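You operate a simulated robot arm through the tools that you are given. There is no shell and no other tool. Be economical: measure what you need, move in short steps, check, and stop when the job is done.

You run a simulated two-armed robot. Do the job below in one go: nothing can be reset, and whatever is moved stays where it is left.

Task
Set the air pressure as the white card says, then move that card to the done slot.
Fine: lift the red ring to turn the regulator and push it down again; go by the pressure display; leave the other card. Where these are worked on the way, their far stop is far enough and under half their travel is too little: red lock ring.

Only the result counts: the job must be done as asked and must still hold three seconds after the hand-in. Knocking over, shifting, dropping, spilling or breaking anything else fails it.

Robot
Two 6-joint arms with two-finger grippers on one trunk, on a base that drives. Base frame: it is fixed to the floor where the robot stands at the start and does not move with it; the origin is under the middle of the robot, x ahead of it, y to its left, z up; the surface under the hand at the start is at about z = 0.8. Readings come in m, rad, newtons and seconds.
The left shoulder is at the start at [0.07, 0.176, 1.29], the right one opposite. With the tool pointing down near the work surface each hand reaches from about 0.44 to 0.76 m from the robot's upright axis, wherever it stands, measured 20 degrees to its own side. Places, roughly: blue air valve [0.6, 0.1, 1.2]; done slot of the blue card holder [0.4, 0, 0.8]; drain tap [0.6, 0, 1.1]; pressure display [0.6, -0.1, 1.2]; red lock ring [0.6, 0, 1.3]; regulator knob [0.6, 0, 1.3]. Payload 2.45 kg a hand.
The tool frame of a hand sits at the grasp point between the pads (the TCP): z along the fingers, y along the line on which they close. The tips reach 0.026 m beyond it. Largest opening 0.096 m; the body of the gripper starts 0.069 m behind the TCP.
Orientation is told as [roll, pitch, yaw] about the base's x, y, z axes, in that order, counted from this pose: with the fingers straight down and closing along the base's y, the tool's x points along the base's -x, its y along +y and its z along -z.

Tools
- The arms move only by the tool drive_tool. It takes "left_targets", "right_targets" or both (then of equal length, played together; a hand with none holds still); each is a list of rows, each a list of 7 numbers: the opening, from 0 (shut) to 1 (fully open), then the shift along the base's x, y, z in m, then the turn, a rotation vector about the base's x, y, z in rad. In form: [[fingers, dx, dy, dz, ax, ay, az], ...]. A call has 1 to 12 rows; each row is the pose to reach, as a shift and turn from the pose commanded when the call began. Rows are played at 5 a second. More than 0.05 m and 0.15 rad between two rows, or a gripper value outside its range, and nothing of the call is played. Where a pose cannot be reached the arm comes as near as it can. A force on the tool above 60 N (or 10 N above the force at the start of the call, whichever is more), or a blocked arm, ends the call early, and 0.2 s more pass. The fingers move at their own pace and stop on an object; they squeeze with about 41 N. The grip force told is the motor's: it shows also when the fingers shut on nothing. Time passes only in rows, and 0.2 s behind the last, so rows that repeat a pose let the fingers close. It gives the time, the measured TCP pose, the force on the tool (base axes), the opening and the grip force at its end, in the units of the frame above (readings bear some noise), with the torque about the TCP (base axes, N m) and any sound that the robot's microphone picked up.
- Cameras (640 x 400 px; columns grow to the right, rows downward): "scene" is now at [0.1386, -0.0091, 1.6131]; the picture's right is [-0.07, -1.00, 0.00], its down [-0.55, 0.04, -0.83] and it looks along [0.83, -0.06, -0.55] (base axes); focal length 214 px, centre (320, 200). "left" rides on the left gripper at [0.082, -0.003, -0.098] in its tool frame; the picture's right is [0.04, 1.00, 0.00], its down [-0.73, 0.03, -0.68] and it looks along [-0.68, 0.03, 0.73] (tool axes); focal length 256 px, centre (320, 200). "right" rides on the right gripper at [0.082, 0.003, -0.098] in its tool frame; the picture's right is [-0.04, 1.00, 0.00], its down [-0.73, -0.03, -0.68] and it looks along [-0.68, -0.03, 0.73] (tool axes); focal length 256 px, centre (320, 200). There is no depth. A picture from a camera that has moved, and an enlarged one, comes with that camera's place and axes in the base frame and with its lens.
- capture(camera): a new picture of that camera. No time passes.
- slide_trunk(by): slides the trunk up (or, below 0, down) by that many m; the arms and the scene camera ride with it, the base frame stays. It gives what a move gives, with no picture.
- roll_base(legs): drives the robot by 1 to 6 legs, each [ahead, left, turn to the left] in m, m and rad, along the robot's own axes; the way and the turn of a leg run together, so that a leg with both is an arc; at most 1.5 m and 3.142 rad a leg. The arms and the cameras ride along, it lands a little off, and it stops where it bumps. It gives what a move gives.
- pan_tilt(pan, tilt): turns the head with the scene camera to pan (to the left, within 1.501 rad either way) and tilt (down, from -0.506 to 1.204), counted from straight ahead of the robot. It gives what a move gives.
- inspect(camera, box): a new picture of the part [left, top, right, bottom] of that camera's present view, enlarged. No time passes.
- hand_in(): hands the job in; it is judged then, once.

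Go step by step. Nothing tells you exact positions but the pictures and the camera data: compare them with the known pose of the tool, close in by small moves and look again before you grip or let go. The budget is 120 turns and 92 pictures, counting those below and the enlarged ones. Unless the task says otherwise, let go and move clear before handing in, and close with one line.

The tools are called after "Emit:" as a command line: name --argument value ..., lists and objects as JSON in quotes. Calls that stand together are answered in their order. drive_tool: Moves the arms, as the interface text tells. Its arguments: {"type":"object","properties":{"left_targets":{"type":"array","items":{"type":"array","items":{"type":"number"}}},"right_targets":{"type":"array","items":{"type":"array","items":{"type":"number"}}}},"required":[]} The other tools are called the same way: slide_trunk (by) slides the trunk up or down; roll_base (legs) drives the base; pan_tilt (pan, tilt) turns the head that bears the scene camera; capture (camera) takes a picture; inspect (camera, box) takes an enlarged picture of a part of a camera's view; hand_in () hands the job in.

At the start:

```text
clock: 0.0
left_ee_pos: [0.5246, 0.3358, 0.9996]
left_orientation: [0.0, -0.001, -0.001]
left_force: [-0.6, -0.3, -1.0]
left_wrist_torque: [0.02, 0.0, 0.01]
left_finger_gap: 0.0961
left_gripper_force: 0.0
right_ee_pos: [0.5052, -0.1819, 1.5794]
right_orientation: [0.001, 0.0, 0.0]
right_force: [-0.3, 0.0, 0.2]
right_wrist_torque: [-0.02, 0.01, -0.02]
right_finger_gap: 0.096
right_gripper_force: 0.1
trunk travel left (down, up): [-0.775, 0.065]
robot x, y, heading: [0.0016, -0.0032, -0.002]
head pan, tilt: [-0.075, 0.588]
```

scene: 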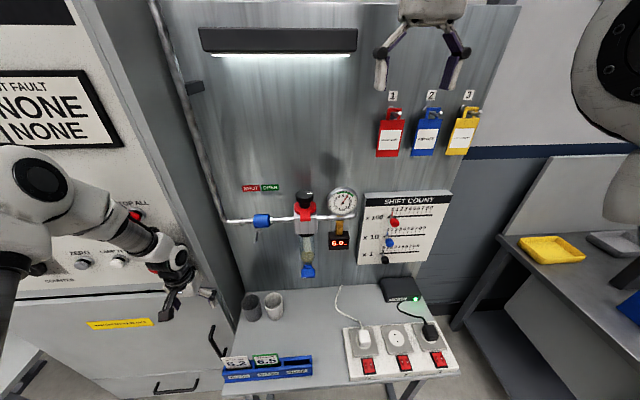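
right: 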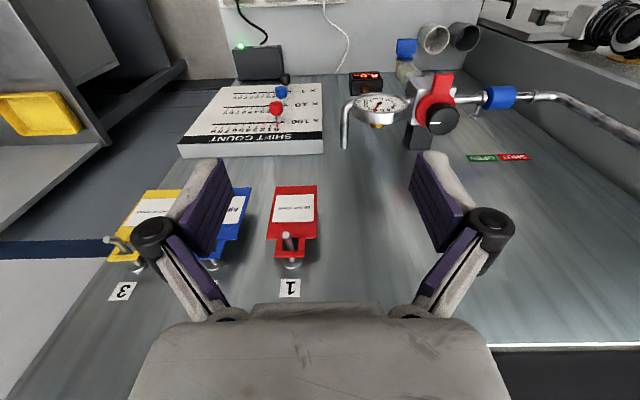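
left: 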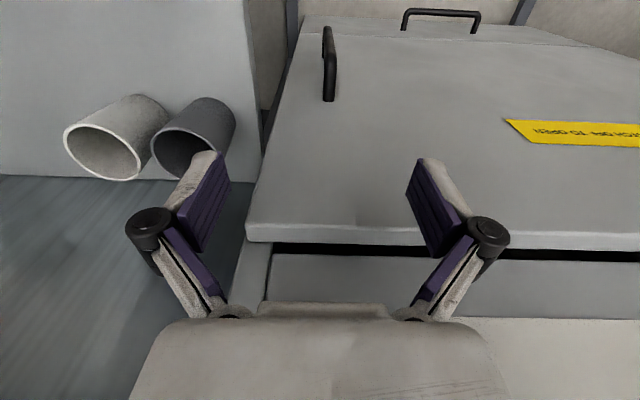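

I see the board with a regulator (black knob, red ring), a valve, a display showing about 6.0, and a blue card holder with two cards. I'll zoom in on the cards, the regulator and the display.

Emit:
inspect --camera "scene" --box '[210, 340, 330, 400]'

Emit:
inspect --camera "scene" --box '[230, 170, 370, 285]'

```text
5.33 times, centred on (270, 370) of scene
camera zoom: at [0.1386, -0.0091, 1.6131], right [-0.07, -1.0, 0.0], down [-0.55, 0.04, -0.83], along [0.83, -0.06, -0.55], focal length 1144 px, centre (587, -707)
```

zoom: 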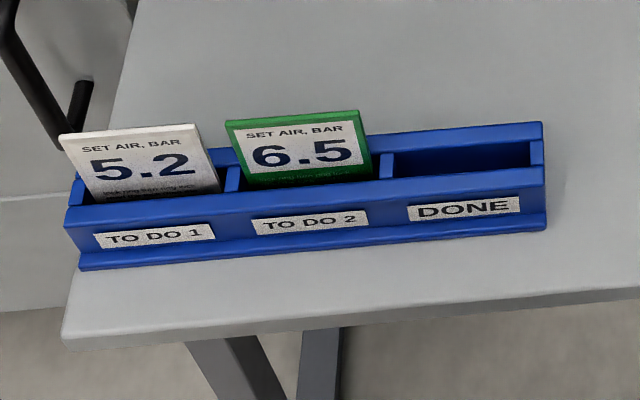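

```text
3.48 times, centred on (300, 228) of scene
camera zoom: at [0.1386, -0.0091, 1.6131], right [-0.07, -1.0, 0.0], down [-0.55, 0.04, -0.83], along [0.83, -0.06, -0.55], focal length 746 px, centre (390, 104)
```

zoom: 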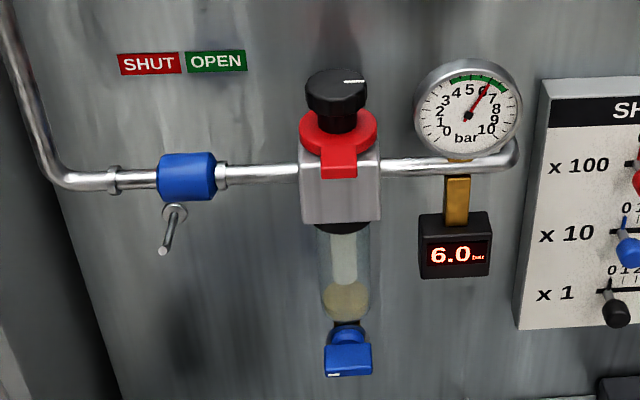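

The white card says 5.2 bar with some small print, and the display reads 6.0. I'll zoom in on the small print and get closer views of the ring and knob.

Emit:
inspect --camera "scene" --box '[218, 352, 284, 382]'

Emit:
inspect --camera "right" --box '[330, 50, 530, 175]'

Emit:
inspect --camera "scene" --box '[280, 180, 340, 225]'

```text
9.70 times, centred on (251, 367) of scene
camera zoom: at [0.1386, -0.0091, 1.6131], right [-0.07, -1.0, 0.0], down [-0.55, 0.04, -0.83], along [0.83, -0.06, -0.55], focal length 2080 px, centre (989, -1419)
```

zoom: 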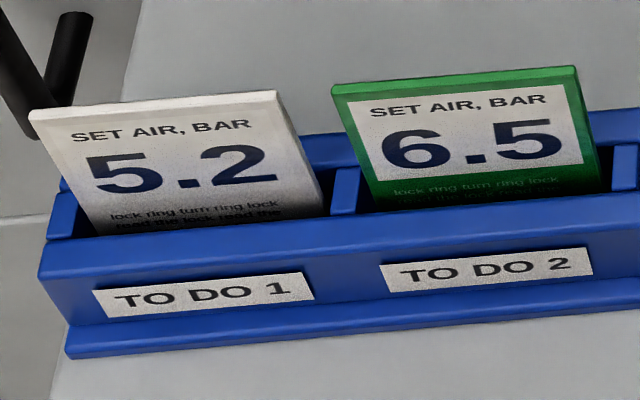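

```text
3.20 times, centred on (430, 112) of right
camera zoom: at [0.4229, -0.1783, 1.6779], right [0.04, 1.0, 0.0], down [0.73, -0.03, 0.68], along [0.68, -0.03, -0.73], focal length 819 px, centre (-32, 480)
```

zoom: 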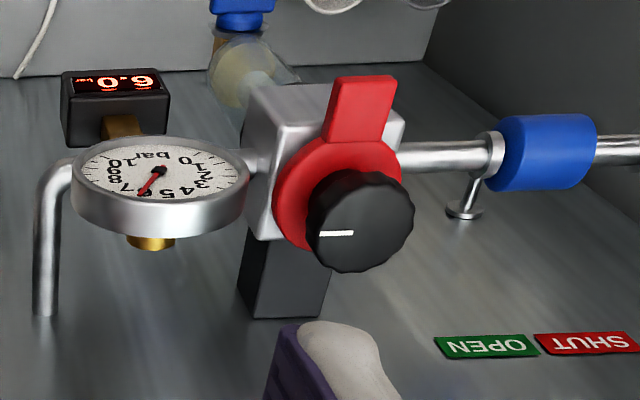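

```text
8.89 times, centred on (310, 202) of scene
camera zoom: at [0.1386, -0.0091, 1.6131], right [-0.07, -1.0, 0.0], down [-0.55, 0.04, -0.83], along [0.83, -0.06, -0.55], focal length 1906 px, centre (409, 178)
```

zoom: 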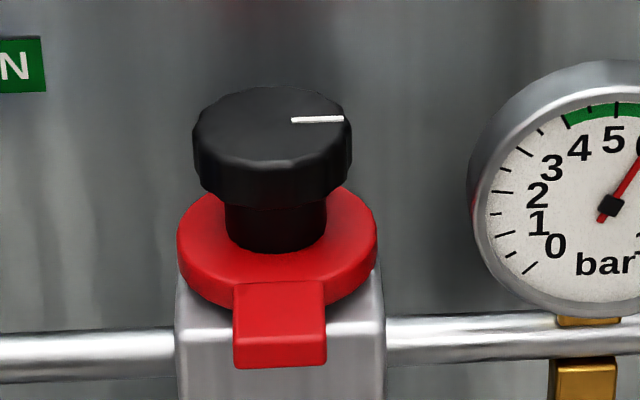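

The white card asks for 5.2 bar. I place the knob at about (0.60, 0, 1.32), with the ring below it at z≈1.285 and its tab sticking out toward me to x≈0.55. I'll bring the right hand over the tab, pointing down.

Emit:
drive_tool --right_targets '[[0.7, 0.008, 0.03, -0.03, 0, 0, 0], [0.7, 0.016, 0.06, -0.06, 0, 0, 0], [0.7, 0.024, 0.09, -0.09, 0, 0, 0], [0.7, 0.032, 0.12, -0.12, 0, 0, 0], [0.7, 0.038, 0.15, -0.15, 0, 0, 0], [0.7, 0.045, 0.179, -0.18, 0, 0, 0], [0.7, 0.045, 0.179, -0.18, 0, 0, 0]]'

Emit:
capture --camera "right"

Emit:
inspect --camera "scene" --box '[240, 120, 370, 260]'

```text
clock: 1.8
left_ee_pos: [0.5236, 0.3378, 0.9999]
left_orientation: [0.001, -0.003, -0.001]
left_force: [-1.1, -0.7, 0.0]
left_wrist_torque: [0.01, 0.01, 0.02]
left_finger_gap: 0.096
left_gripper_force: 0.1
right_ee_pos: [0.5688, -0.0482, 1.4333]
right_orientation: [0.073, -0.02, -0.042]
right_force: [0.3, 0.8, 0.4]
right_wrist_torque: [0.02, -0.02, -0.01]
right_finger_gap: 0.0675
right_gripper_force: 0.1
right hand out of reach, approached as far as the arm can: row 6, 7
trunk travel left (down, up): [-0.775, 0.065]
robot x, y, heading: [0.003, 0.0016, 0.001]
head pan, tilt: [-0.075, 0.588]
stopped in row 7 (right hand): the arm was blocked; the commanded pose is now the measured one
```

```text
83 pictures are left
camera right: at [0.4844, -0.0495, 1.53], right [0.08, 0.99, 0.07], down [0.72, -0.11, 0.69], along [0.69, 0.0, -0.72], focal length 256 px, centre (320, 200)
```

right: 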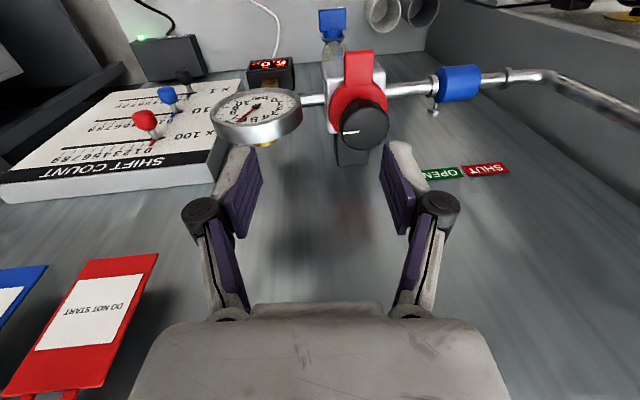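

```text
2.86 times, centred on (305, 190) of scene
camera zoom: at [0.137, -0.0092, 1.6133], right [-0.07, -1.0, 0.0], down [-0.55, 0.04, -0.83], along [0.83, -0.06, -0.55], focal length 613 px, centre (363, 229)
```

zoom: 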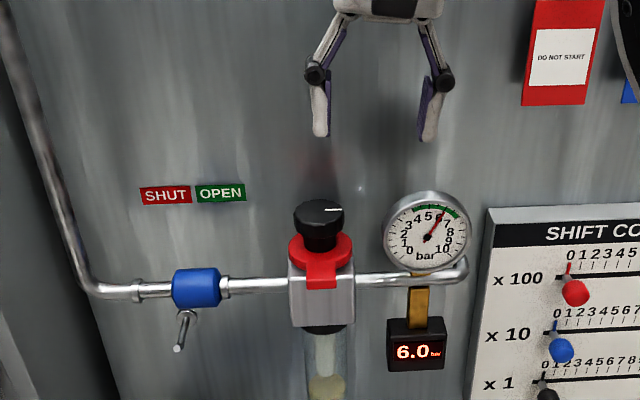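

The right arm cannot reach the knob from here because it would have to cross in front of the body. I'll back the right hand off, raise the left hand, and then shift the base to the right so the left hand faces the knob.

Emit:
drive_tool --right_targets '[[0.7, -0.03, -0.03, 0.02, -0.02, 0.005, 0.01], [0.7, -0.05, -0.06, 0.03, -0.04, 0.01, 0.02], [0.7, -0.07, -0.09, 0.04, -0.06, 0.015, 0.03], [0.7, -0.09, -0.12, 0.05, -0.073, 0.02, 0.042], [0.7, -0.1, -0.14, 0.06, -0.073, 0.02, 0.042], [0.7, -0.1, -0.14, 0.06, -0.073, 0.02, 0.042], [0.7, -0.1, -0.14, 0.06, -0.073, 0.02, 0.042], [0.7, -0.1, -0.14, 0.06, -0.073, 0.02, 0.042], [0.7, -0.1, -0.14, 0.06, -0.073, 0.02, 0.042], [0.7, -0.1, -0.14, 0.06, -0.073, 0.02, 0.042], [0.7, -0.1, -0.14, 0.06, -0.073, 0.02, 0.042]]' --left_targets '[[0.7, -0.01, 0, 0.045, 0, 0, 0], [0.7, -0.02, 0, 0.09, 0, 0, 0], [0.7, -0.03, 0, 0.135, 0, 0, 0], [0.7, -0.04, 0, 0.18, 0, 0, 0], [0.7, -0.04, 0, 0.225, 0, 0, 0], [0.7, -0.04, 0, 0.27, 0, 0, 0], [0.7, -0.04, 0, 0.315, 0, 0, 0], [0.7, -0.04, 0, 0.36, 0, 0, 0], [0.7, -0.04, 0, 0.4, 0, 0, 0], [0.7, -0.04, 0, 0.42, 0, 0, 0], [0.7, -0.04, 0, 0.42, 0, 0, 0]]'

Emit:
capture --camera "scene"

```text
clock: 4.2
left_ee_pos: [0.4843, 0.3371, 1.42]
left_orientation: [-0.002, -0.002, -0.001]
left_force: [0.0, 0.0, 0.2]
left_wrist_torque: [0.02, 0.02, -0.03]
left_finger_gap: 0.0674
left_gripper_force: 0.1
right_ee_pos: [0.4761, -0.186, 1.4918]
right_orientation: [-0.007, 0.003, 0.007]
right_force: [-0.4, -0.6, -0.1]
right_wrist_torque: [0.03, 0.02, 0.01]
right_finger_gap: 0.0671
right_gripper_force: 0.2
right hand out of reach, approached as far as the arm can: row 5, 6, 7, 8, 9, 10, 11
trunk travel left (down, up): [-0.775, 0.065]
robot x, y, heading: [-0.0021, -0.0028, 0.002]
head pan, tilt: [-0.075, 0.588]
```

```text
81 pictures are left
camera scene: at [0.1382, -0.0092, 1.6132], right [-0.07, -1.0, 0.0], down [-0.55, 0.04, -0.83], along [0.83, -0.06, -0.55], focal length 214 px, centre (320, 200)
```

scene: 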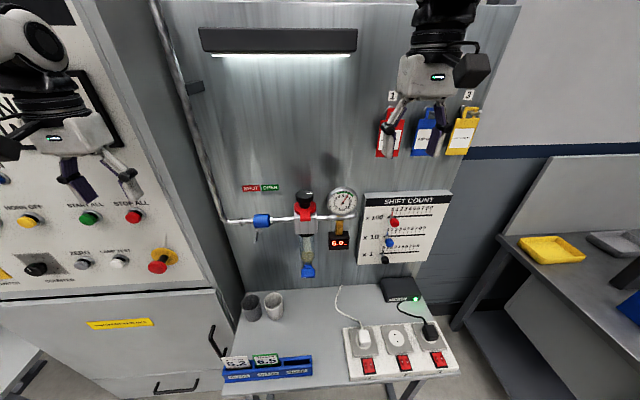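

Both hands are clear and level. Now I'll shift the base 0.18 m to the right.

Emit:
roll_base --legs '[[0, -0.18, 0]]'

Emit:
capture --camera "scene"

Emit:
capture --camera "left"

```text
clock: 5.7
left_ee_pos: [0.4852, 0.1634, 1.4183]
left_orientation: [-0.004, -0.002, -0.001]
left_force: [0.0, -0.3, 0.6]
left_wrist_torque: [-0.05, -0.02, -0.04]
left_finger_gap: 0.067
left_gripper_force: 0.0
right_ee_pos: [0.4767, -0.3599, 1.4916]
right_orientation: [-0.01, 0.003, 0.006]
right_force: [0.5, 0.4, -0.7]
right_wrist_torque: [-0.05, -0.01, -0.02]
right_finger_gap: 0.0673
right_gripper_force: 0.0
trunk travel left (down, up): [-0.775, 0.065]
robot x, y, heading: [-0.0034, -0.1789, 0.003]
head pan, tilt: [-0.075, 0.588]
```

```text
80 pictures are left
camera scene: at [0.1387, -0.1827, 1.6131], right [-0.07, -1.0, 0.0], down [-0.55, 0.04, -0.83], along [0.83, -0.06, -0.55], focal length 214 px, centre (320, 200)
```

scene: 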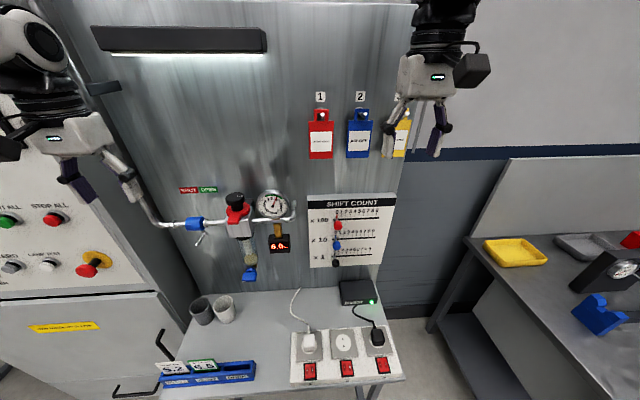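

```text
79 pictures are left
camera left: at [0.4038, 0.1595, 1.5176], right [-0.04, 1.0, 0.0], down [0.73, 0.03, 0.68], along [0.68, 0.02, -0.73], focal length 256 px, centre (320, 200)
```

left: 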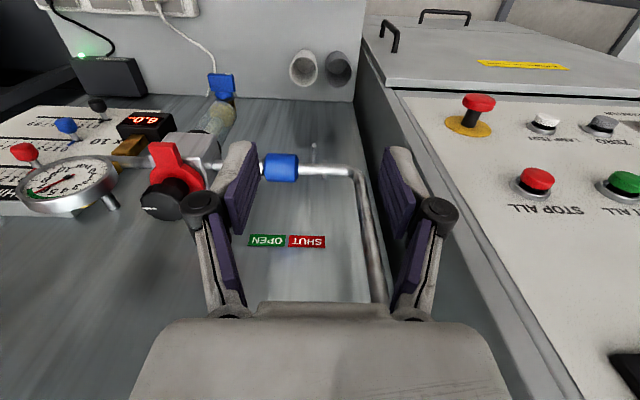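

The base has shifted. I'll now move the left hand to face the knob, staying above it.

Emit:
drive_tool --left_targets '[[0.7, 0.01, -0.04, 0, 0, 0, 0], [0.7, 0.02, -0.08, 0, 0, 0, 0], [0.7, 0.03, -0.12, 0, 0, 0, 0], [0.7, 0.04, -0.163, 0, 0, 0, 0], [0.7, 0.04, -0.163, 0, 0, 0, 0]]'

Emit:
capture --camera "left"

Emit:
inspect --camera "scene" --box '[195, 140, 305, 290]'

```text
clock: 6.9
left_ee_pos: [0.5263, -0.0026, 1.4192]
left_orientation: [-0.001, -0.001, 0.0]
left_force: [0.9, 0.6, 0.2]
left_wrist_torque: [0.02, -0.02, 0.0]
left_finger_gap: 0.0673
left_gripper_force: 0.1
right_ee_pos: [0.4766, -0.3632, 1.4918]
right_orientation: [-0.008, 0.002, 0.007]
right_force: [-0.6, -0.1, -0.5]
right_wrist_torque: [-0.02, 0.02, 0.01]
right_finger_gap: 0.067
right_gripper_force: 0.1
trunk travel left (down, up): [-0.775, 0.065]
robot x, y, heading: [-0.0006, -0.1784, 0.002]
head pan, tilt: [-0.075, 0.588]
```

```text
78 pictures are left
camera left: at [0.4446, -0.0074, 1.5184], right [-0.04, 1.0, 0.0], down [0.73, 0.03, 0.68], along [0.68, 0.03, -0.73], focal length 256 px, centre (320, 200)
```

left: 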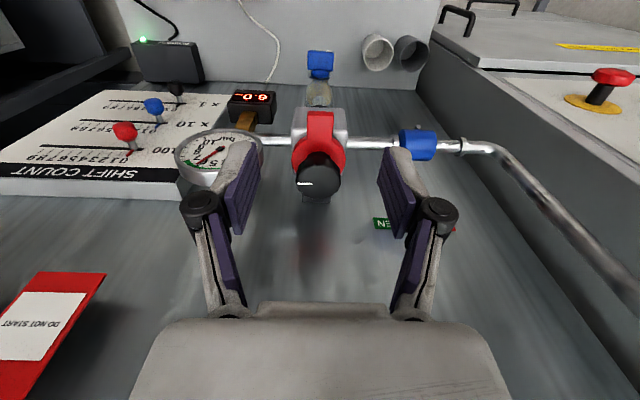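

```text
2.67 times, centred on (250, 215) of scene
camera zoom: at [0.1386, -0.1862, 1.6131], right [-0.07, -1.0, 0.0], down [-0.55, 0.04, -0.83], along [0.83, -0.06, -0.55], focal length 572 px, centre (507, 160)
```

zoom: 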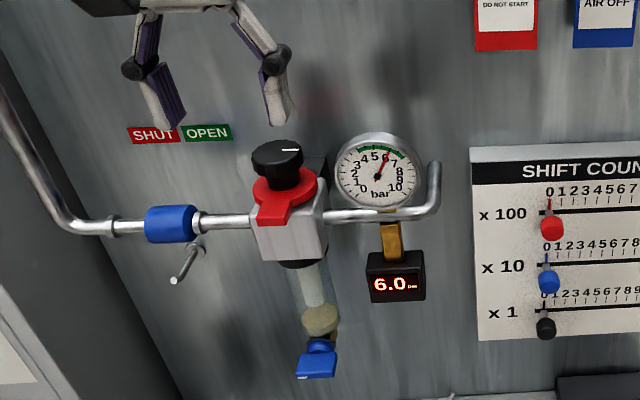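

The left hand reaches here. I'll take a closer look at the knob from this camera to measure it.

Emit:
inspect --camera "left" --box '[270, 90, 370, 210]'

Emit:
inspect --camera "scene" --box '[220, 185, 270, 240]'

```text
3.33 times, centred on (320, 150) of left
camera zoom: at [0.4446, -0.0074, 1.5184], right [-0.04, 1.0, 0.0], down [0.73, 0.03, 0.68], along [0.68, 0.03, -0.73], focal length 853 px, centre (320, 367)
```

zoom: 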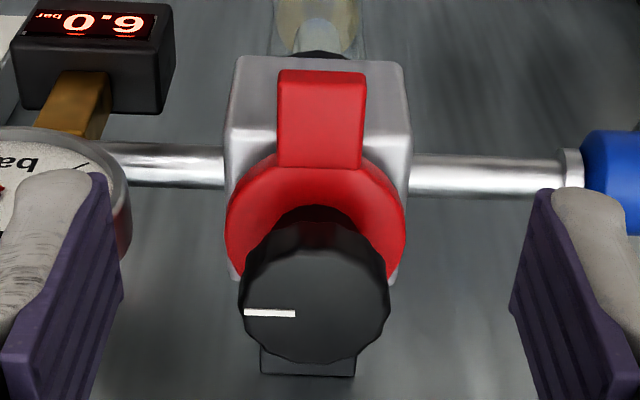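

```text
7.27 times, centred on (245, 212) of scene
camera zoom: at [0.1386, -0.1862, 1.6131], right [-0.07, -1.0, 0.0], down [-0.55, 0.04, -0.83], along [0.83, -0.06, -0.55], focal length 1560 px, centre (866, 109)
```

zoom: 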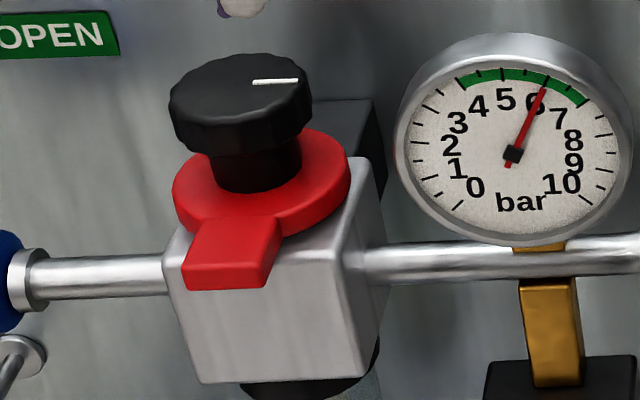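

The tab end is at about (0.551, -0.002, 1.28), 26 mm wide and standing clear in front of the body. I'll lower the left hand so its fingers straddle the tab, then look.

Emit:
drive_tool --left_targets '[[0.6, 0.028, 0.001, 0, 0, 0, 0], [0.6, 0.028, 0.001, -0.04, 0, 0, 0], [0.6, 0.028, 0.001, -0.08, 0, 0, 0], [0.6, 0.028, 0.001, -0.11, 0, 0, 0], [0.6, 0.028, 0.001, -0.142, 0, 0, 0], [0.6, 0.028, 0.001, -0.142, 0, 0, 0]]'

Emit:
capture --camera "left"

Emit:
inspect --camera "scene" --box '[200, 160, 300, 260]'

```text
clock: 8.3
left_ee_pos: [0.5524, -0.0025, 1.277]
left_orientation: [0.0, -0.002, -0.001]
left_force: [0.1, 0.3, -0.1]
left_wrist_torque: [0.0, -0.02, -0.01]
left_finger_gap: 0.0579
left_gripper_force: 0.0
right_ee_pos: [0.4758, -0.3629, 1.4927]
right_orientation: [-0.008, 0.004, 0.007]
right_force: [-0.2, 0.6, -1.0]
right_wrist_torque: [-0.03, -0.01, 0.01]
right_finger_gap: 0.0671
right_gripper_force: 0.1
trunk travel left (down, up): [-0.775, 0.065]
robot x, y, heading: [0.0011, -0.1788, -0.004]
head pan, tilt: [-0.075, 0.588]
```

```text
74 pictures are left
camera left: at [0.4706, -0.007, 1.376], right [-0.04, 1.0, 0.0], down [0.73, 0.03, 0.68], along [0.68, 0.03, -0.73], focal length 256 px, centre (320, 200)
```

left: 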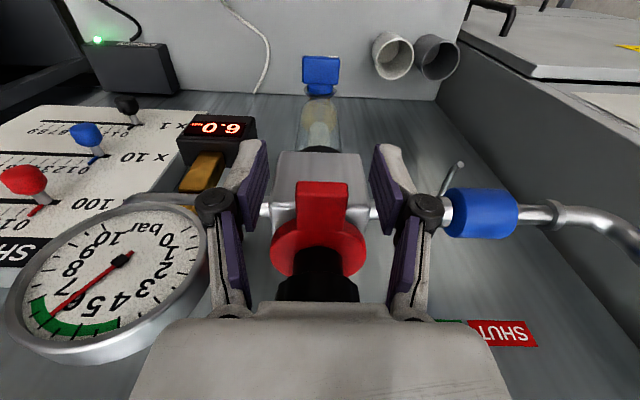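

```text
4.00 times, centred on (250, 210) of scene
camera zoom: at [0.1376, -0.1872, 1.6133], right [-0.07, -1.0, 0.0], down [-0.55, 0.04, -0.83], along [0.83, -0.06, -0.55], focal length 858 px, centre (600, 160)
```

zoom: 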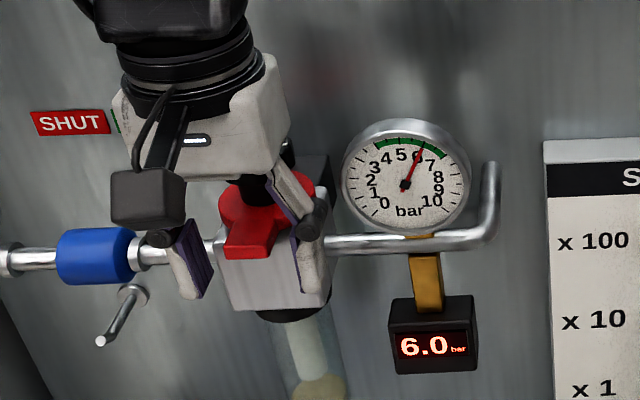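

The fingers straddle the tab. I'll move 4 mm forward, close on it, then lift gently.

Emit:
drive_tool --left_targets '[[0.6, 0.005, 0.001, 0, 0, 0, 0], [0.1, 0.005, 0.001, 0, 0, 0, 0], [0.1, 0.005, 0.001, 0, 0, 0, 0], [0.1, 0.005, 0.001, 0, 0, 0, 0]]'

Emit:
capture --camera "left"

```text
clock: 9.3
left_ee_pos: [0.56, -0.0023, 1.2772]
left_orientation: [-0.001, -0.002, 0.002]
left_force: [3.9, 1.1, 2.3]
left_wrist_torque: [-0.01, -0.41, -0.14]
left_finger_gap: 0.0242
left_gripper_force: 45.1
right_ee_pos: [0.4767, -0.3649, 1.4901]
right_orientation: [-0.008, 0.004, 0.006]
right_force: [0.1, 0.1, -0.7]
right_wrist_torque: [0.02, -0.05, -0.02]
right_finger_gap: 0.0674
right_gripper_force: 0.0
trunk travel left (down, up): [-0.775, 0.065]
robot x, y, heading: [-0.0007, -0.1789, -0.0]
head pan, tilt: [-0.075, 0.588]
```

```text
72 pictures are left
camera left: at [0.4778, -0.0061, 1.3761], right [-0.04, 1.0, 0.0], down [0.73, 0.03, 0.68], along [0.68, 0.03, -0.73], focal length 256 px, centre (320, 200)
```

left: 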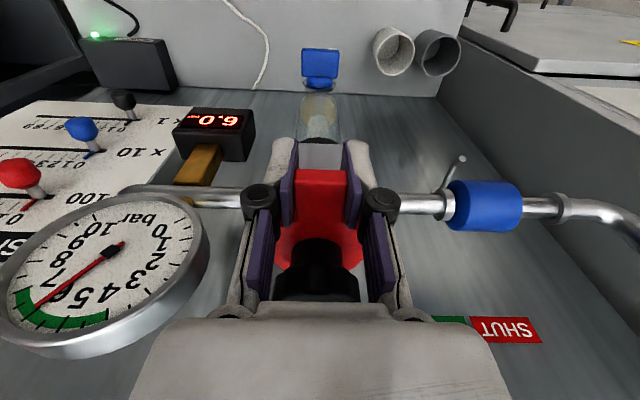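

The tab is gripped at 24 mm. Now I'll lift it in small steps.

Emit:
drive_tool --left_targets '[[0.1, 0, 0, 0.003, 0, 0, 0], [0.1, 0, 0, 0.006, 0, 0, 0], [0.1, 0, 0, 0.009, 0, 0, 0], [0.1, 0, 0, 0.012, 0, 0, 0], [0.1, 0, 0, 0.012, 0, 0, 0]]'

Emit:
capture --camera "left"

Emit:
inspect --camera "scene" --box '[200, 160, 300, 260]'

```text
clock: 10.5
left_ee_pos: [0.5591, -0.0016, 1.2897]
left_orientation: [0.0, 0.0, 0.0]
left_force: [4.8, -0.9, -1.3]
left_wrist_torque: [0.06, 0.61, -0.13]
left_finger_gap: 0.0243
left_gripper_force: 45.3
right_ee_pos: [0.4775, -0.3647, 1.4916]
right_orientation: [-0.007, 0.004, 0.007]
right_force: [-0.2, 0.1, 0.2]
right_wrist_torque: [0.01, -0.01, -0.01]
right_finger_gap: 0.0672
right_gripper_force: 0.1
trunk travel left (down, up): [-0.775, 0.065]
robot x, y, heading: [0.0024, -0.1761, 0.003]
head pan, tilt: [-0.075, 0.588]
```

```text
71 pictures are left
camera left: at [0.478, -0.0061, 1.3884], right [-0.04, 1.0, 0.0], down [0.73, 0.03, 0.68], along [0.68, 0.03, -0.73], focal length 256 px, centre (320, 200)
```

left: 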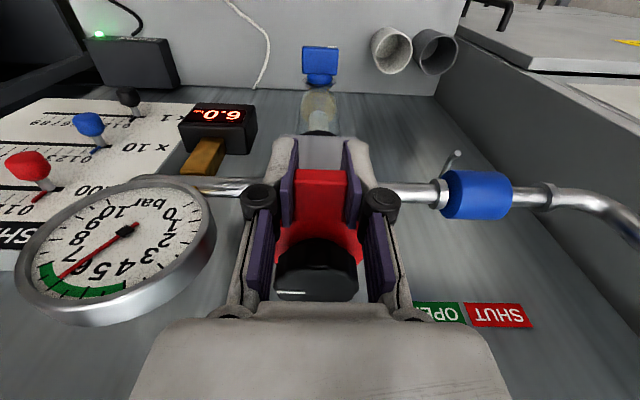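

```text
4.00 times, centred on (250, 210) of scene
camera zoom: at [0.1403, -0.1877, 1.613], right [-0.07, -1.0, 0.0], down [-0.55, 0.04, -0.83], along [0.83, -0.06, -0.56], focal length 858 px, centre (600, 160)
```

zoom: 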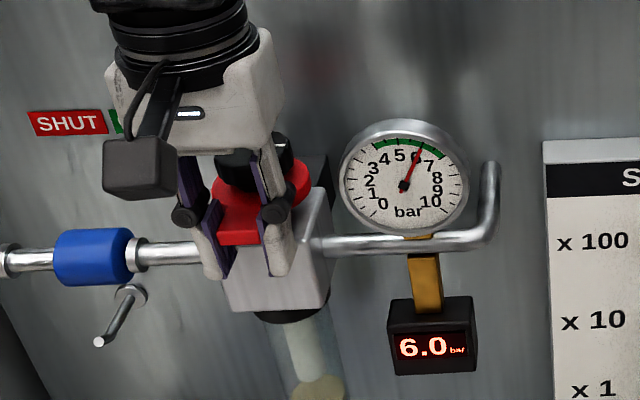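

The ring rose with the hand and the knob neck is nearly covered. I'll lift a bit more to feel for the far stop.

Emit:
drive_tool --left_targets '[[0.1, 0, 0, 0.002, 0, 0, 0], [0.1, 0, 0, 0.004, 0, 0, 0], [0.1, 0, 0, 0.004, 0, 0, 0]]'

Emit:
capture --camera "left"

```text
clock: 11.3
left_ee_pos: [0.5601, -0.0027, 1.2926]
left_orientation: [0.001, 0.003, 0.0]
left_force: [-2.7, -3.9, -21.0]
left_wrist_torque: [-0.02, -0.63, -0.13]
left_finger_gap: 0.0242
left_gripper_force: 44.8
right_ee_pos: [0.4793, -0.3644, 1.49]
right_orientation: [-0.006, 0.005, 0.007]
right_force: [-0.1, -0.2, 0.3]
right_wrist_torque: [0.01, -0.02, -0.03]
right_finger_gap: 0.0671
right_gripper_force: 0.1
trunk travel left (down, up): [-0.775, 0.065]
robot x, y, heading: [0.0019, -0.1794, -0.001]
head pan, tilt: [-0.075, 0.588]
```

```text
69 pictures are left
camera left: at [0.4783, -0.0061, 1.3912], right [-0.04, 1.0, 0.0], down [0.74, 0.03, 0.68], along [0.68, 0.03, -0.74], focal length 256 px, centre (320, 200)
```

left: 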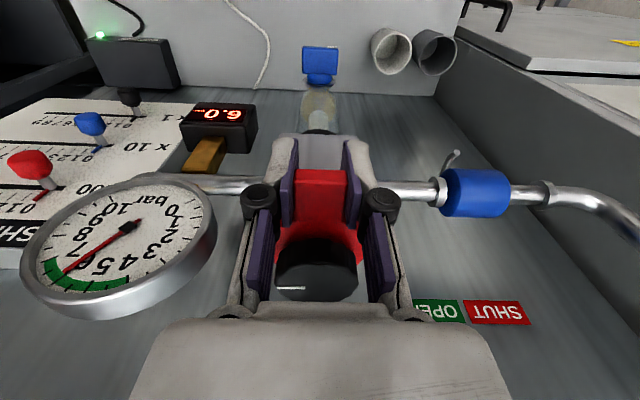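

It stopped with about 21 N of resistance after roughly 14 mm, so the ring is fully up. I'll ease off and release, then check that it stays up.

Emit:
drive_tool --left_targets '[[0.1, 0, 0, -0.0015, 0, 0, 0], [0.6, 0, 0, -0.0015, 0, 0, 0], [0.6, 0, 0, -0.0015, 0, 0, 0], [0.6, 0, 0, -0.0015, 0, 0, 0]]'

Emit:
capture --camera "left"

Emit:
inspect --camera "scene" --box '[200, 160, 300, 260]'

```text
clock: 12.3
left_ee_pos: [0.5594, -0.0008, 1.2931]
left_orientation: [-0.001, -0.003, 0.0]
left_force: [0.3, -0.6, 0.9]
left_wrist_torque: [0.02, 0.01, 0.01]
left_finger_gap: 0.0577
left_gripper_force: 0.1
right_ee_pos: [0.4762, -0.3647, 1.4908]
right_orientation: [-0.01, 0.003, 0.007]
right_force: [-0.1, 0.2, 0.3]
right_wrist_torque: [-0.02, -0.01, 0.01]
right_finger_gap: 0.067
right_gripper_force: 0.1
trunk travel left (down, up): [-0.775, 0.065]
robot x, y, heading: [-0.0011, -0.1788, 0.001]
head pan, tilt: [-0.075, 0.588]
```

```text
68 pictures are left
camera left: at [0.4767, -0.0055, 1.3915], right [-0.04, 1.0, 0.0], down [0.73, 0.03, 0.68], along [0.68, 0.03, -0.73], focal length 256 px, centre (320, 200)
```

left: 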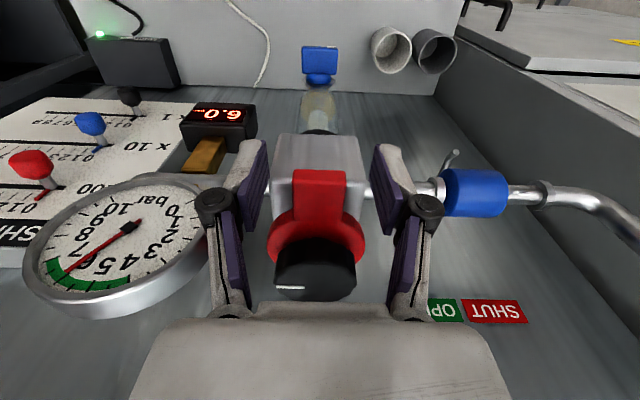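

```text
4.00 times, centred on (250, 210) of scene
camera zoom: at [0.1385, -0.1874, 1.6132], right [-0.07, -1.0, 0.0], down [-0.55, 0.04, -0.83], along [0.83, -0.06, -0.55], focal length 858 px, centre (600, 160)
```

zoom: 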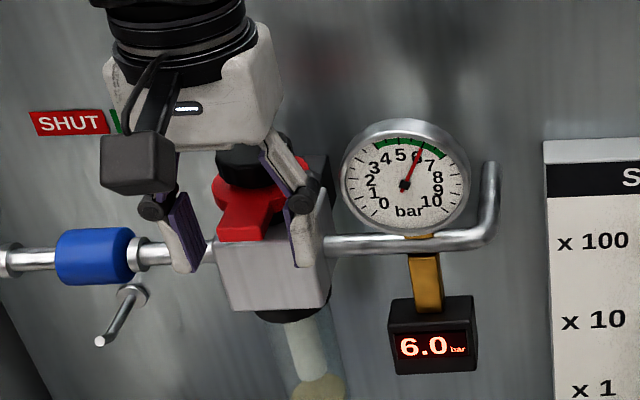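

The ring stays up by itself. I'll go up and over the knob and look before descending on it.

Emit:
drive_tool --left_targets '[[0.75, 0, 0, 0.04, 0, 0, 0], [0.75, 0, 0, 0.085, 0, 0, 0], [0.75, 0.025, 0, 0.085, 0, 0, 0], [0.75, 0.046, 0, 0.085, 0, 0, 0], [0.75, 0.046, 0, 0.085, 0, 0, 0]]'

Emit:
capture --camera "left"

Emit:
inspect --camera "scene" --box '[200, 160, 300, 260]'

```text
clock: 13.5
left_ee_pos: [0.6025, -0.0025, 1.3811]
left_orientation: [0.001, -0.003, 0.0]
left_force: [-0.1, -0.4, -0.2]
left_wrist_torque: [0.01, -0.04, -0.02]
left_finger_gap: 0.0719
left_gripper_force: 0.1
right_ee_pos: [0.4753, -0.3652, 1.4927]
right_orientation: [-0.009, 0.001, 0.008]
right_force: [0.2, -0.5, -0.4]
right_wrist_torque: [0.03, -0.03, -0.01]
right_finger_gap: 0.0669
right_gripper_force: 0.0
trunk travel left (down, up): [-0.775, 0.065]
robot x, y, heading: [-0.0002, -0.1786, -0.004]
head pan, tilt: [-0.075, 0.588]
```

```text
66 pictures are left
camera left: at [0.5208, -0.0061, 1.4779], right [-0.04, 1.0, 0.0], down [0.73, 0.03, 0.68], along [0.68, 0.03, -0.73], focal length 256 px, centre (320, 200)
```

left: 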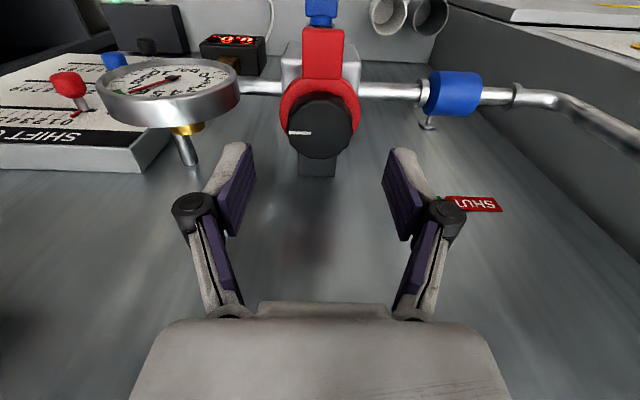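

```text
4.00 times, centred on (250, 210) of scene
camera zoom: at [0.1366, -0.1875, 1.6134], right [-0.07, -1.0, 0.0], down [-0.55, 0.04, -0.83], along [0.83, -0.06, -0.55], focal length 858 px, centre (600, 160)
```

zoom: 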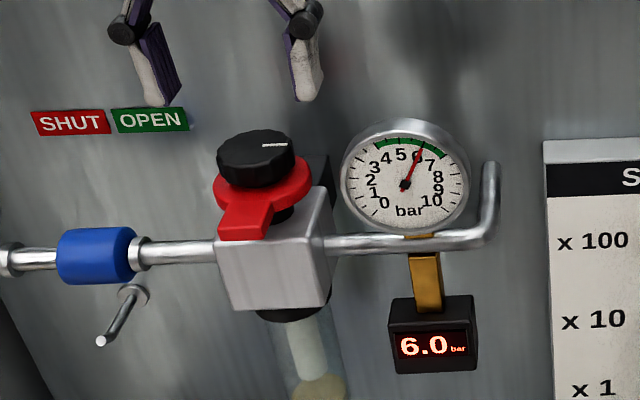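

The ring is clearly up. I'll zoom in to fix the knob's height and centre.

Emit:
inspect --camera "left" --box '[265, 20, 385, 180]'

Emit:
inspect --camera "scene" --box '[240, 180, 290, 230]'

```text
2.50 times, centred on (325, 100) of left
camera zoom: at [0.5208, -0.0061, 1.4779], right [-0.04, 1.0, 0.0], down [0.73, 0.03, 0.68], along [0.68, 0.03, -0.73], focal length 640 px, centre (308, 450)
```

zoom: 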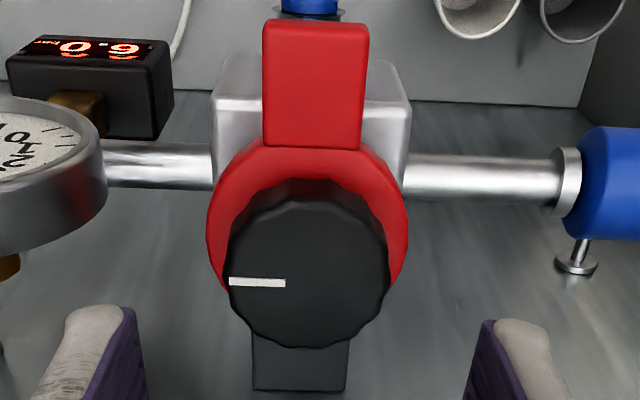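

```text
8.00 times, centred on (265, 205) of scene
camera zoom: at [0.1366, -0.1875, 1.6134], right [-0.07, -1.0, 0.0], down [-0.55, 0.04, -0.83], along [0.83, -0.06, -0.55], focal length 1716 px, centre (760, 160)
```

zoom: 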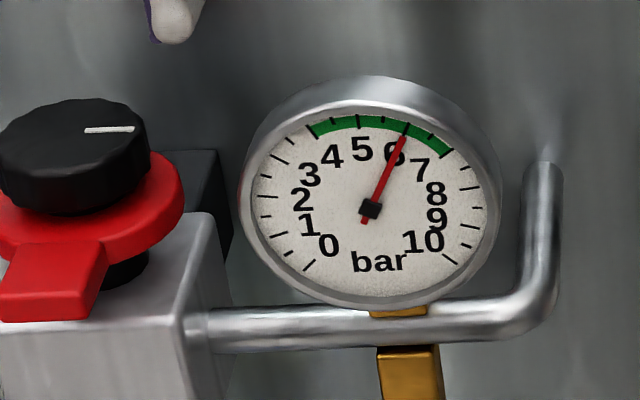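

The knob's centre is at about (0.605, -0.002), its top at 1.316 and its diameter 45 mm. I'll descend until the fingertips are just above the ring, then check.

Emit:
drive_tool --left_targets '[[0.75, 0.0025, 0, -0.02, 0, 0, 0], [0.75, 0.0025, 0, -0.04, 0, 0, 0], [0.75, 0.0025, 0, -0.053, 0, 0, 0], [0.75, 0.0025, 0, -0.053, 0, 0, 0]]'

Emit:
capture --camera "left"

Emit:
inspect --camera "scene" --box '[200, 160, 300, 260]'

```text
clock: 14.5
left_ee_pos: [0.6075, -0.0025, 1.3242]
left_orientation: [0.0, 0.0, 0.001]
left_force: [0.6, -0.4, 0.1]
left_wrist_torque: [0.02, 0.02, 0.0]
left_finger_gap: 0.072
left_gripper_force: 0.0
right_ee_pos: [0.4768, -0.3649, 1.4917]
right_orientation: [-0.008, 0.004, 0.008]
right_force: [0.1, -0.7, 0.6]
right_wrist_torque: [-0.02, 0.02, -0.01]
right_finger_gap: 0.0671
right_gripper_force: 0.2
trunk travel left (down, up): [-0.775, 0.065]
robot x, y, heading: [-0.0019, -0.1808, -0.003]
head pan, tilt: [-0.075, 0.588]
```

```text
62 pictures are left
camera left: at [0.5257, -0.0062, 1.4224], right [-0.04, 1.0, 0.0], down [0.73, 0.03, 0.68], along [0.68, 0.03, -0.73], focal length 256 px, centre (320, 200)
```

left: 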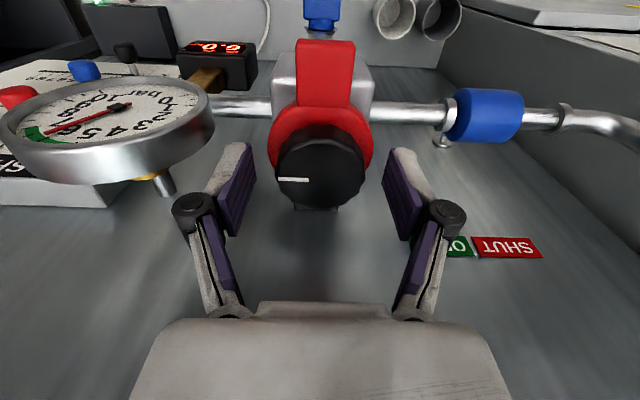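

```text
4.00 times, centred on (250, 210) of scene
camera zoom: at [0.1393, -0.1873, 1.6131], right [-0.07, -1.0, 0.0], down [-0.55, 0.04, -0.83], along [0.83, -0.06, -0.56], focal length 858 px, centre (600, 160)
```

zoom: 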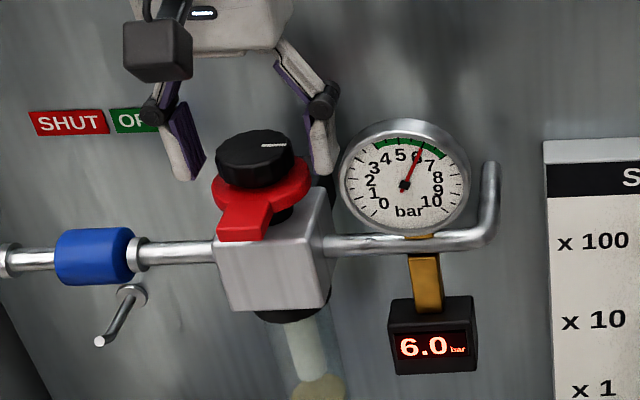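

The fingers line up around the knob. I'll close on it and check that the pads hold it.

Emit:
drive_tool --left_targets '[[0.3, -0.001, 0, 0.0015, 0, 0, 0], [0.3, -0.001, 0, 0.0015, 0, 0, 0], [0.3, -0.001, 0, 0.0015, 0, 0, 0]]'

Emit:
capture --camera "left"

```text
clock: 15.3
left_ee_pos: [0.6067, -0.0029, 1.3254]
left_orientation: [0.001, 0.001, 0.0]
left_force: [3.2, -0.9, -1.2]
left_wrist_torque: [0.01, -0.67, 0.01]
left_finger_gap: 0.0436
left_gripper_force: 44.8
right_ee_pos: [0.478, -0.365, 1.4917]
right_orientation: [-0.01, 0.003, 0.007]
right_force: [0.5, -0.4, 0.2]
right_wrist_torque: [0.01, 0.03, -0.01]
right_finger_gap: 0.0669
right_gripper_force: 0.2
trunk travel left (down, up): [-0.775, 0.065]
robot x, y, heading: [-0.0012, -0.1804, -0.001]
head pan, tilt: [-0.075, 0.588]
```

```text
60 pictures are left
camera left: at [0.5251, -0.0062, 1.424], right [-0.04, 1.0, 0.0], down [0.73, 0.03, 0.68], along [0.68, 0.03, -0.73], focal length 256 px, centre (320, 200)
```

left: 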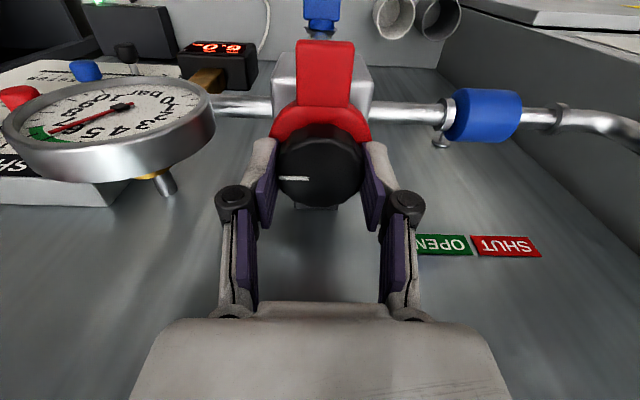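

The knob is gripped. I'll try a small counterclockwise turn of 0.25 rad and read the display.

Emit:
drive_tool --left_targets '[[0.3, 0, 0, 0, 0, 0, 0.08], [0.3, 0, 0, 0, 0, 0, 0.16], [0.3, 0, 0, 0, 0, 0, 0.25], [0.3, 0, 0, 0, 0, 0, 0.25]]'

Emit:
inspect --camera "scene" --box '[200, 160, 300, 260]'

```text
clock: 16.3
left_ee_pos: [0.6065, -0.001, 1.3256]
left_orientation: [-0.001, 0.001, 0.252]
left_force: [2.0, 0.2, -2.9]
left_wrist_torque: [0.04, 0.05, 0.04]
left_finger_gap: 0.0436
left_gripper_force: 44.3
right_ee_pos: [0.4791, -0.3639, 1.4918]
right_orientation: [-0.01, 0.002, 0.006]
right_force: [-0.3, 0.4, -0.2]
right_wrist_torque: [0.01, -0.01, 0.02]
right_finger_gap: 0.0672
right_gripper_force: 0.0
trunk travel left (down, up): [-0.775, 0.065]
robot x, y, heading: [-0.0001, -0.1766, -0.0]
head pan, tilt: [-0.075, 0.588]
```

```text
4.00 times, centred on (250, 210) of scene
camera zoom: at [0.1397, -0.1872, 1.613], right [-0.07, -1.0, 0.0], down [-0.55, 0.04, -0.83], along [0.83, -0.06, -0.56], focal length 858 px, centre (600, 160)
```

zoom: 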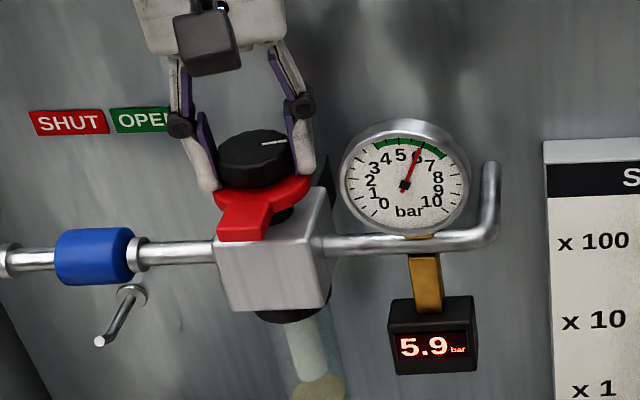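

Pressure drops when I turn counterclockwise, now reading 5.9. I'll keep turning.

Emit:
drive_tool --left_targets '[[0.3, 0, 0, 0, 0, 0, 0.12], [0.3, 0, 0, 0, 0, 0, 0.24], [0.3, 0, 0, 0, 0, 0, 0.36], [0.3, 0, 0, 0, 0, 0, 0.48], [0.3, 0, 0, 0, 0, 0, 0.6], [0.3, 0, 0, 0, 0, 0, 0.6]]'

Emit:
inspect --camera "scene" --box '[200, 160, 300, 260]'

```text
clock: 17.7
left_ee_pos: [0.606, -0.0006, 1.3245]
left_orientation: [-0.001, 0.001, 0.852]
left_force: [-3.1, 3.8, -6.7]
left_wrist_torque: [0.14, 0.08, 0.0]
left_finger_gap: 0.0436
left_gripper_force: 44.9
right_ee_pos: [0.4761, -0.3628, 1.4915]
right_orientation: [-0.008, 0.004, 0.007]
right_force: [0.1, -0.7, 0.5]
right_wrist_torque: [0.0, 0.0, 0.02]
right_finger_gap: 0.0672
right_gripper_force: 0.0
trunk travel left (down, up): [-0.775, 0.065]
robot x, y, heading: [0.0007, -0.1776, 0.001]
head pan, tilt: [-0.075, 0.588]
```

```text
4.00 times, centred on (250, 210) of scene
camera zoom: at [0.139, -0.186, 1.6131], right [-0.07, -1.0, 0.0], down [-0.55, 0.04, -0.83], along [0.83, -0.06, -0.56], focal length 858 px, centre (600, 160)
```

zoom: 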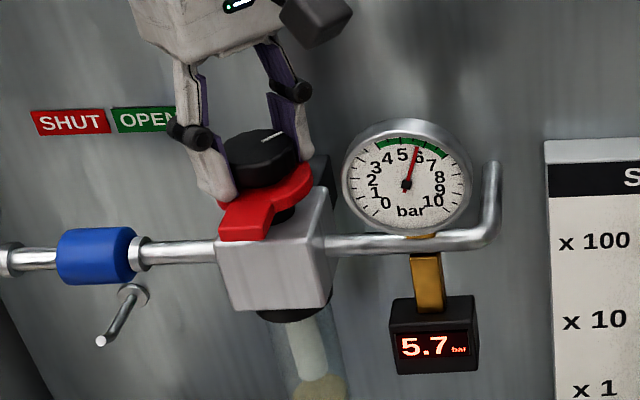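

It reads 5.7 after 0.85 rad. I'll continue another 0.6 rad.

Emit:
drive_tool --left_targets '[[0.3, 0, 0, 0, 0, 0, 0.12], [0.3, 0, 0, 0, 0, 0, 0.24], [0.3, 0, 0, 0, 0, 0, 0.36], [0.3, 0, 0, 0, 0, 0, 0.48], [0.3, 0, 0, 0, 0, 0, 0.6], [0.3, 0, 0, 0, 0, 0, 0.6]]'

Emit:
inspect --camera "scene" --box '[200, 160, 300, 260]'

```text
clock: 19.1
left_ee_pos: [0.6045, 0.0001, 1.3246]
left_orientation: [0.0, 0.001, 1.453]
left_force: [-8.8, 5.1, -13.1]
left_wrist_torque: [0.08, 0.21, -0.01]
left_finger_gap: 0.0434
left_gripper_force: 45.4
right_ee_pos: [0.4756, -0.3622, 1.4913]
right_orientation: [-0.01, 0.004, 0.009]
right_force: [0.4, -0.4, 0.6]
right_wrist_torque: [0.0, 0.0, -0.01]
right_finger_gap: 0.0671
right_gripper_force: 0.0
trunk travel left (down, up): [-0.775, 0.065]
robot x, y, heading: [-0.0036, -0.1776, -0.001]
head pan, tilt: [-0.075, 0.588]
```

```text
4.00 times, centred on (250, 210) of scene
camera zoom: at [0.1377, -0.1851, 1.6132], right [-0.07, -1.0, 0.0], down [-0.55, 0.04, -0.83], along [0.83, -0.06, -0.55], focal length 858 px, centre (600, 160)
```

zoom: 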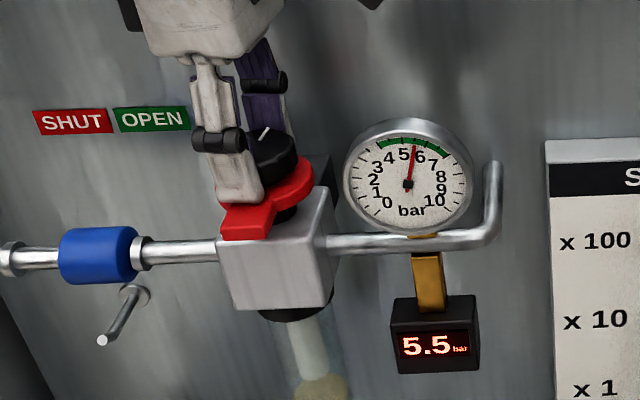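

It reads 5.5, and side force is building up. I'll release, turn the hand back, and regrip.

Emit:
drive_tool --left_targets '[[0.75, 0, 0, 0, 0, 0, 0], [0.75, 0, 0, 0.001, 0, 0, 0], [0.75, 0, -0.002, 0.001, 0, 0, -0.14], [0.75, 0, -0.002, 0.001, 0, 0, -0.28], [0.75, 0, -0.002, 0.001, 0, 0, -0.42], [0.75, 0, -0.002, 0.001, 0, 0, -0.56], [0.75, 0, -0.002, 0.001, 0, 0, -0.7], [0.75, 0, -0.002, 0.001, 0, 0, -0.84], [0.75, 0, -0.002, 0.001, 0, 0, -0.98], [0.75, 0, -0.002, 0.001, 0, 0, -1.12], [0.75, 0, -0.002, 0.001, 0, 0, -1.25], [0.75, 0, -0.002, 0.001, 0, 0, -1.25]]'

Emit:
capture --camera "left"

Emit:
inspect --camera "scene" --box '[200, 160, 300, 260]'

```text
clock: 21.7
left_ee_pos: [0.6077, -0.0038, 1.3267]
left_orientation: [-0.001, -0.002, 0.199]
left_force: [0.4, 0.7, 0.9]
left_wrist_torque: [0.01, -0.02, 0.0]
left_finger_gap: 0.0721
left_gripper_force: 0.0
right_ee_pos: [0.477, -0.3644, 1.4912]
right_orientation: [-0.009, 0.002, 0.007]
right_force: [-0.5, -0.5, 0.5]
right_wrist_torque: [-0.02, 0.0, -0.01]
right_finger_gap: 0.0671
right_gripper_force: 0.1
trunk travel left (down, up): [-0.775, 0.065]
robot x, y, heading: [-0.0003, -0.1833, -0.001]
head pan, tilt: [-0.075, 0.588]
```

```text
56 pictures are left
camera left: at [0.5266, -0.024, 1.4255], right [-0.24, 0.97, 0.0], down [0.71, 0.17, 0.68], along [0.66, 0.16, -0.73], focal length 256 px, centre (320, 200)
```

left: 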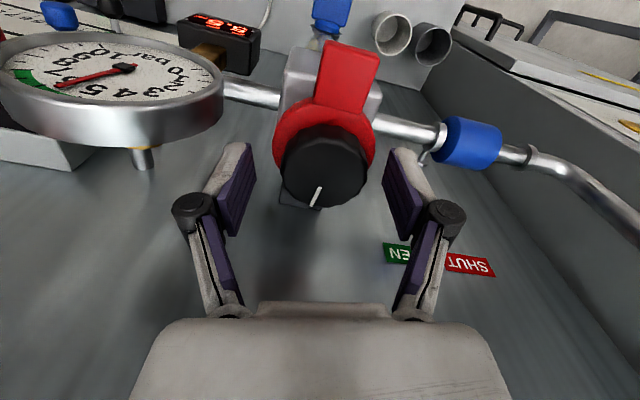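

```text
4.00 times, centred on (250, 210) of scene
camera zoom: at [0.1387, -0.1874, 1.6131], right [-0.07, -1.0, 0.0], down [-0.55, 0.04, -0.83], along [0.83, -0.06, -0.55], focal length 858 px, centre (600, 160)
```

zoom: 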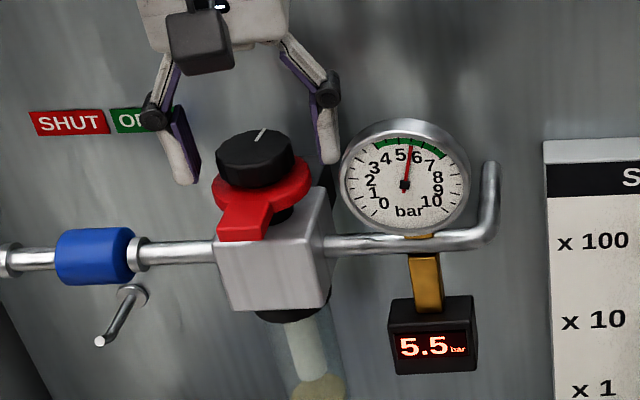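

The display holds at 5.5 and the ring is still up. I'll regrip and turn another 0.6 rad.

Emit:
drive_tool --left_targets '[[0.3, -0.001, 0.002, -0.001, 0, 0, 0], [0.3, -0.001, 0.002, -0.001, 0, 0, 0], [0.3, -0.001, 0.002, -0.001, 0, 0, 0], [0.3, -0.001, 0.002, -0.001, 0, 0, 0.12], [0.3, -0.001, 0.002, -0.001, 0, 0, 0.24], [0.3, -0.001, 0.002, -0.001, 0, 0, 0.36], [0.3, -0.001, 0.002, -0.001, 0, 0, 0.48], [0.3, -0.001, 0.002, -0.001, 0, 0, 0.6], [0.3, -0.001, 0.002, -0.001, 0, 0, 0.6]]'

Emit:
inspect --camera "scene" --box '[200, 160, 300, 260]'

```text
clock: 23.7
left_ee_pos: [0.6045, -0.0019, 1.3271]
left_orientation: [-0.002, -0.004, 0.8]
left_force: [16.0, 6.6, 30.0]
left_wrist_torque: [0.41, -0.57, 0.01]
left_finger_gap: 0.044
left_gripper_force: 45.3
right_ee_pos: [0.4759, -0.3634, 1.4926]
right_orientation: [-0.009, 0.006, 0.008]
right_force: [-0.1, 0.7, 0.1]
right_wrist_torque: [0.01, -0.02, 0.0]
right_finger_gap: 0.0672
right_gripper_force: 0.1
trunk travel left (down, up): [-0.775, 0.065]
robot x, y, heading: [0.0032, -0.176, -0.0]
head pan, tilt: [-0.075, 0.588]
```

```text
4.00 times, centred on (250, 210) of scene
camera zoom: at [0.1386, -0.1867, 1.6133], right [-0.07, -1.0, 0.0], down [-0.55, 0.04, -0.83], along [0.83, -0.06, -0.55], focal length 858 px, centre (600, 160)
```

zoom: 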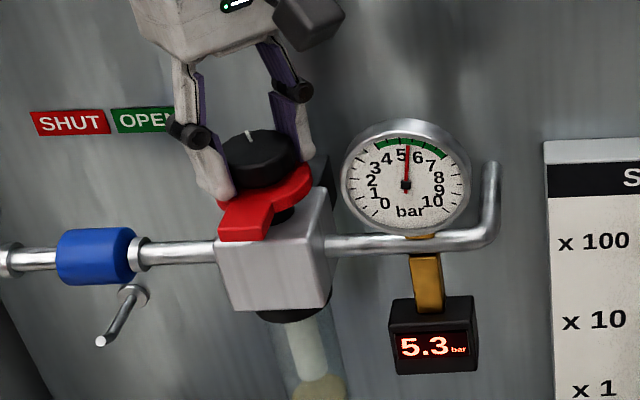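

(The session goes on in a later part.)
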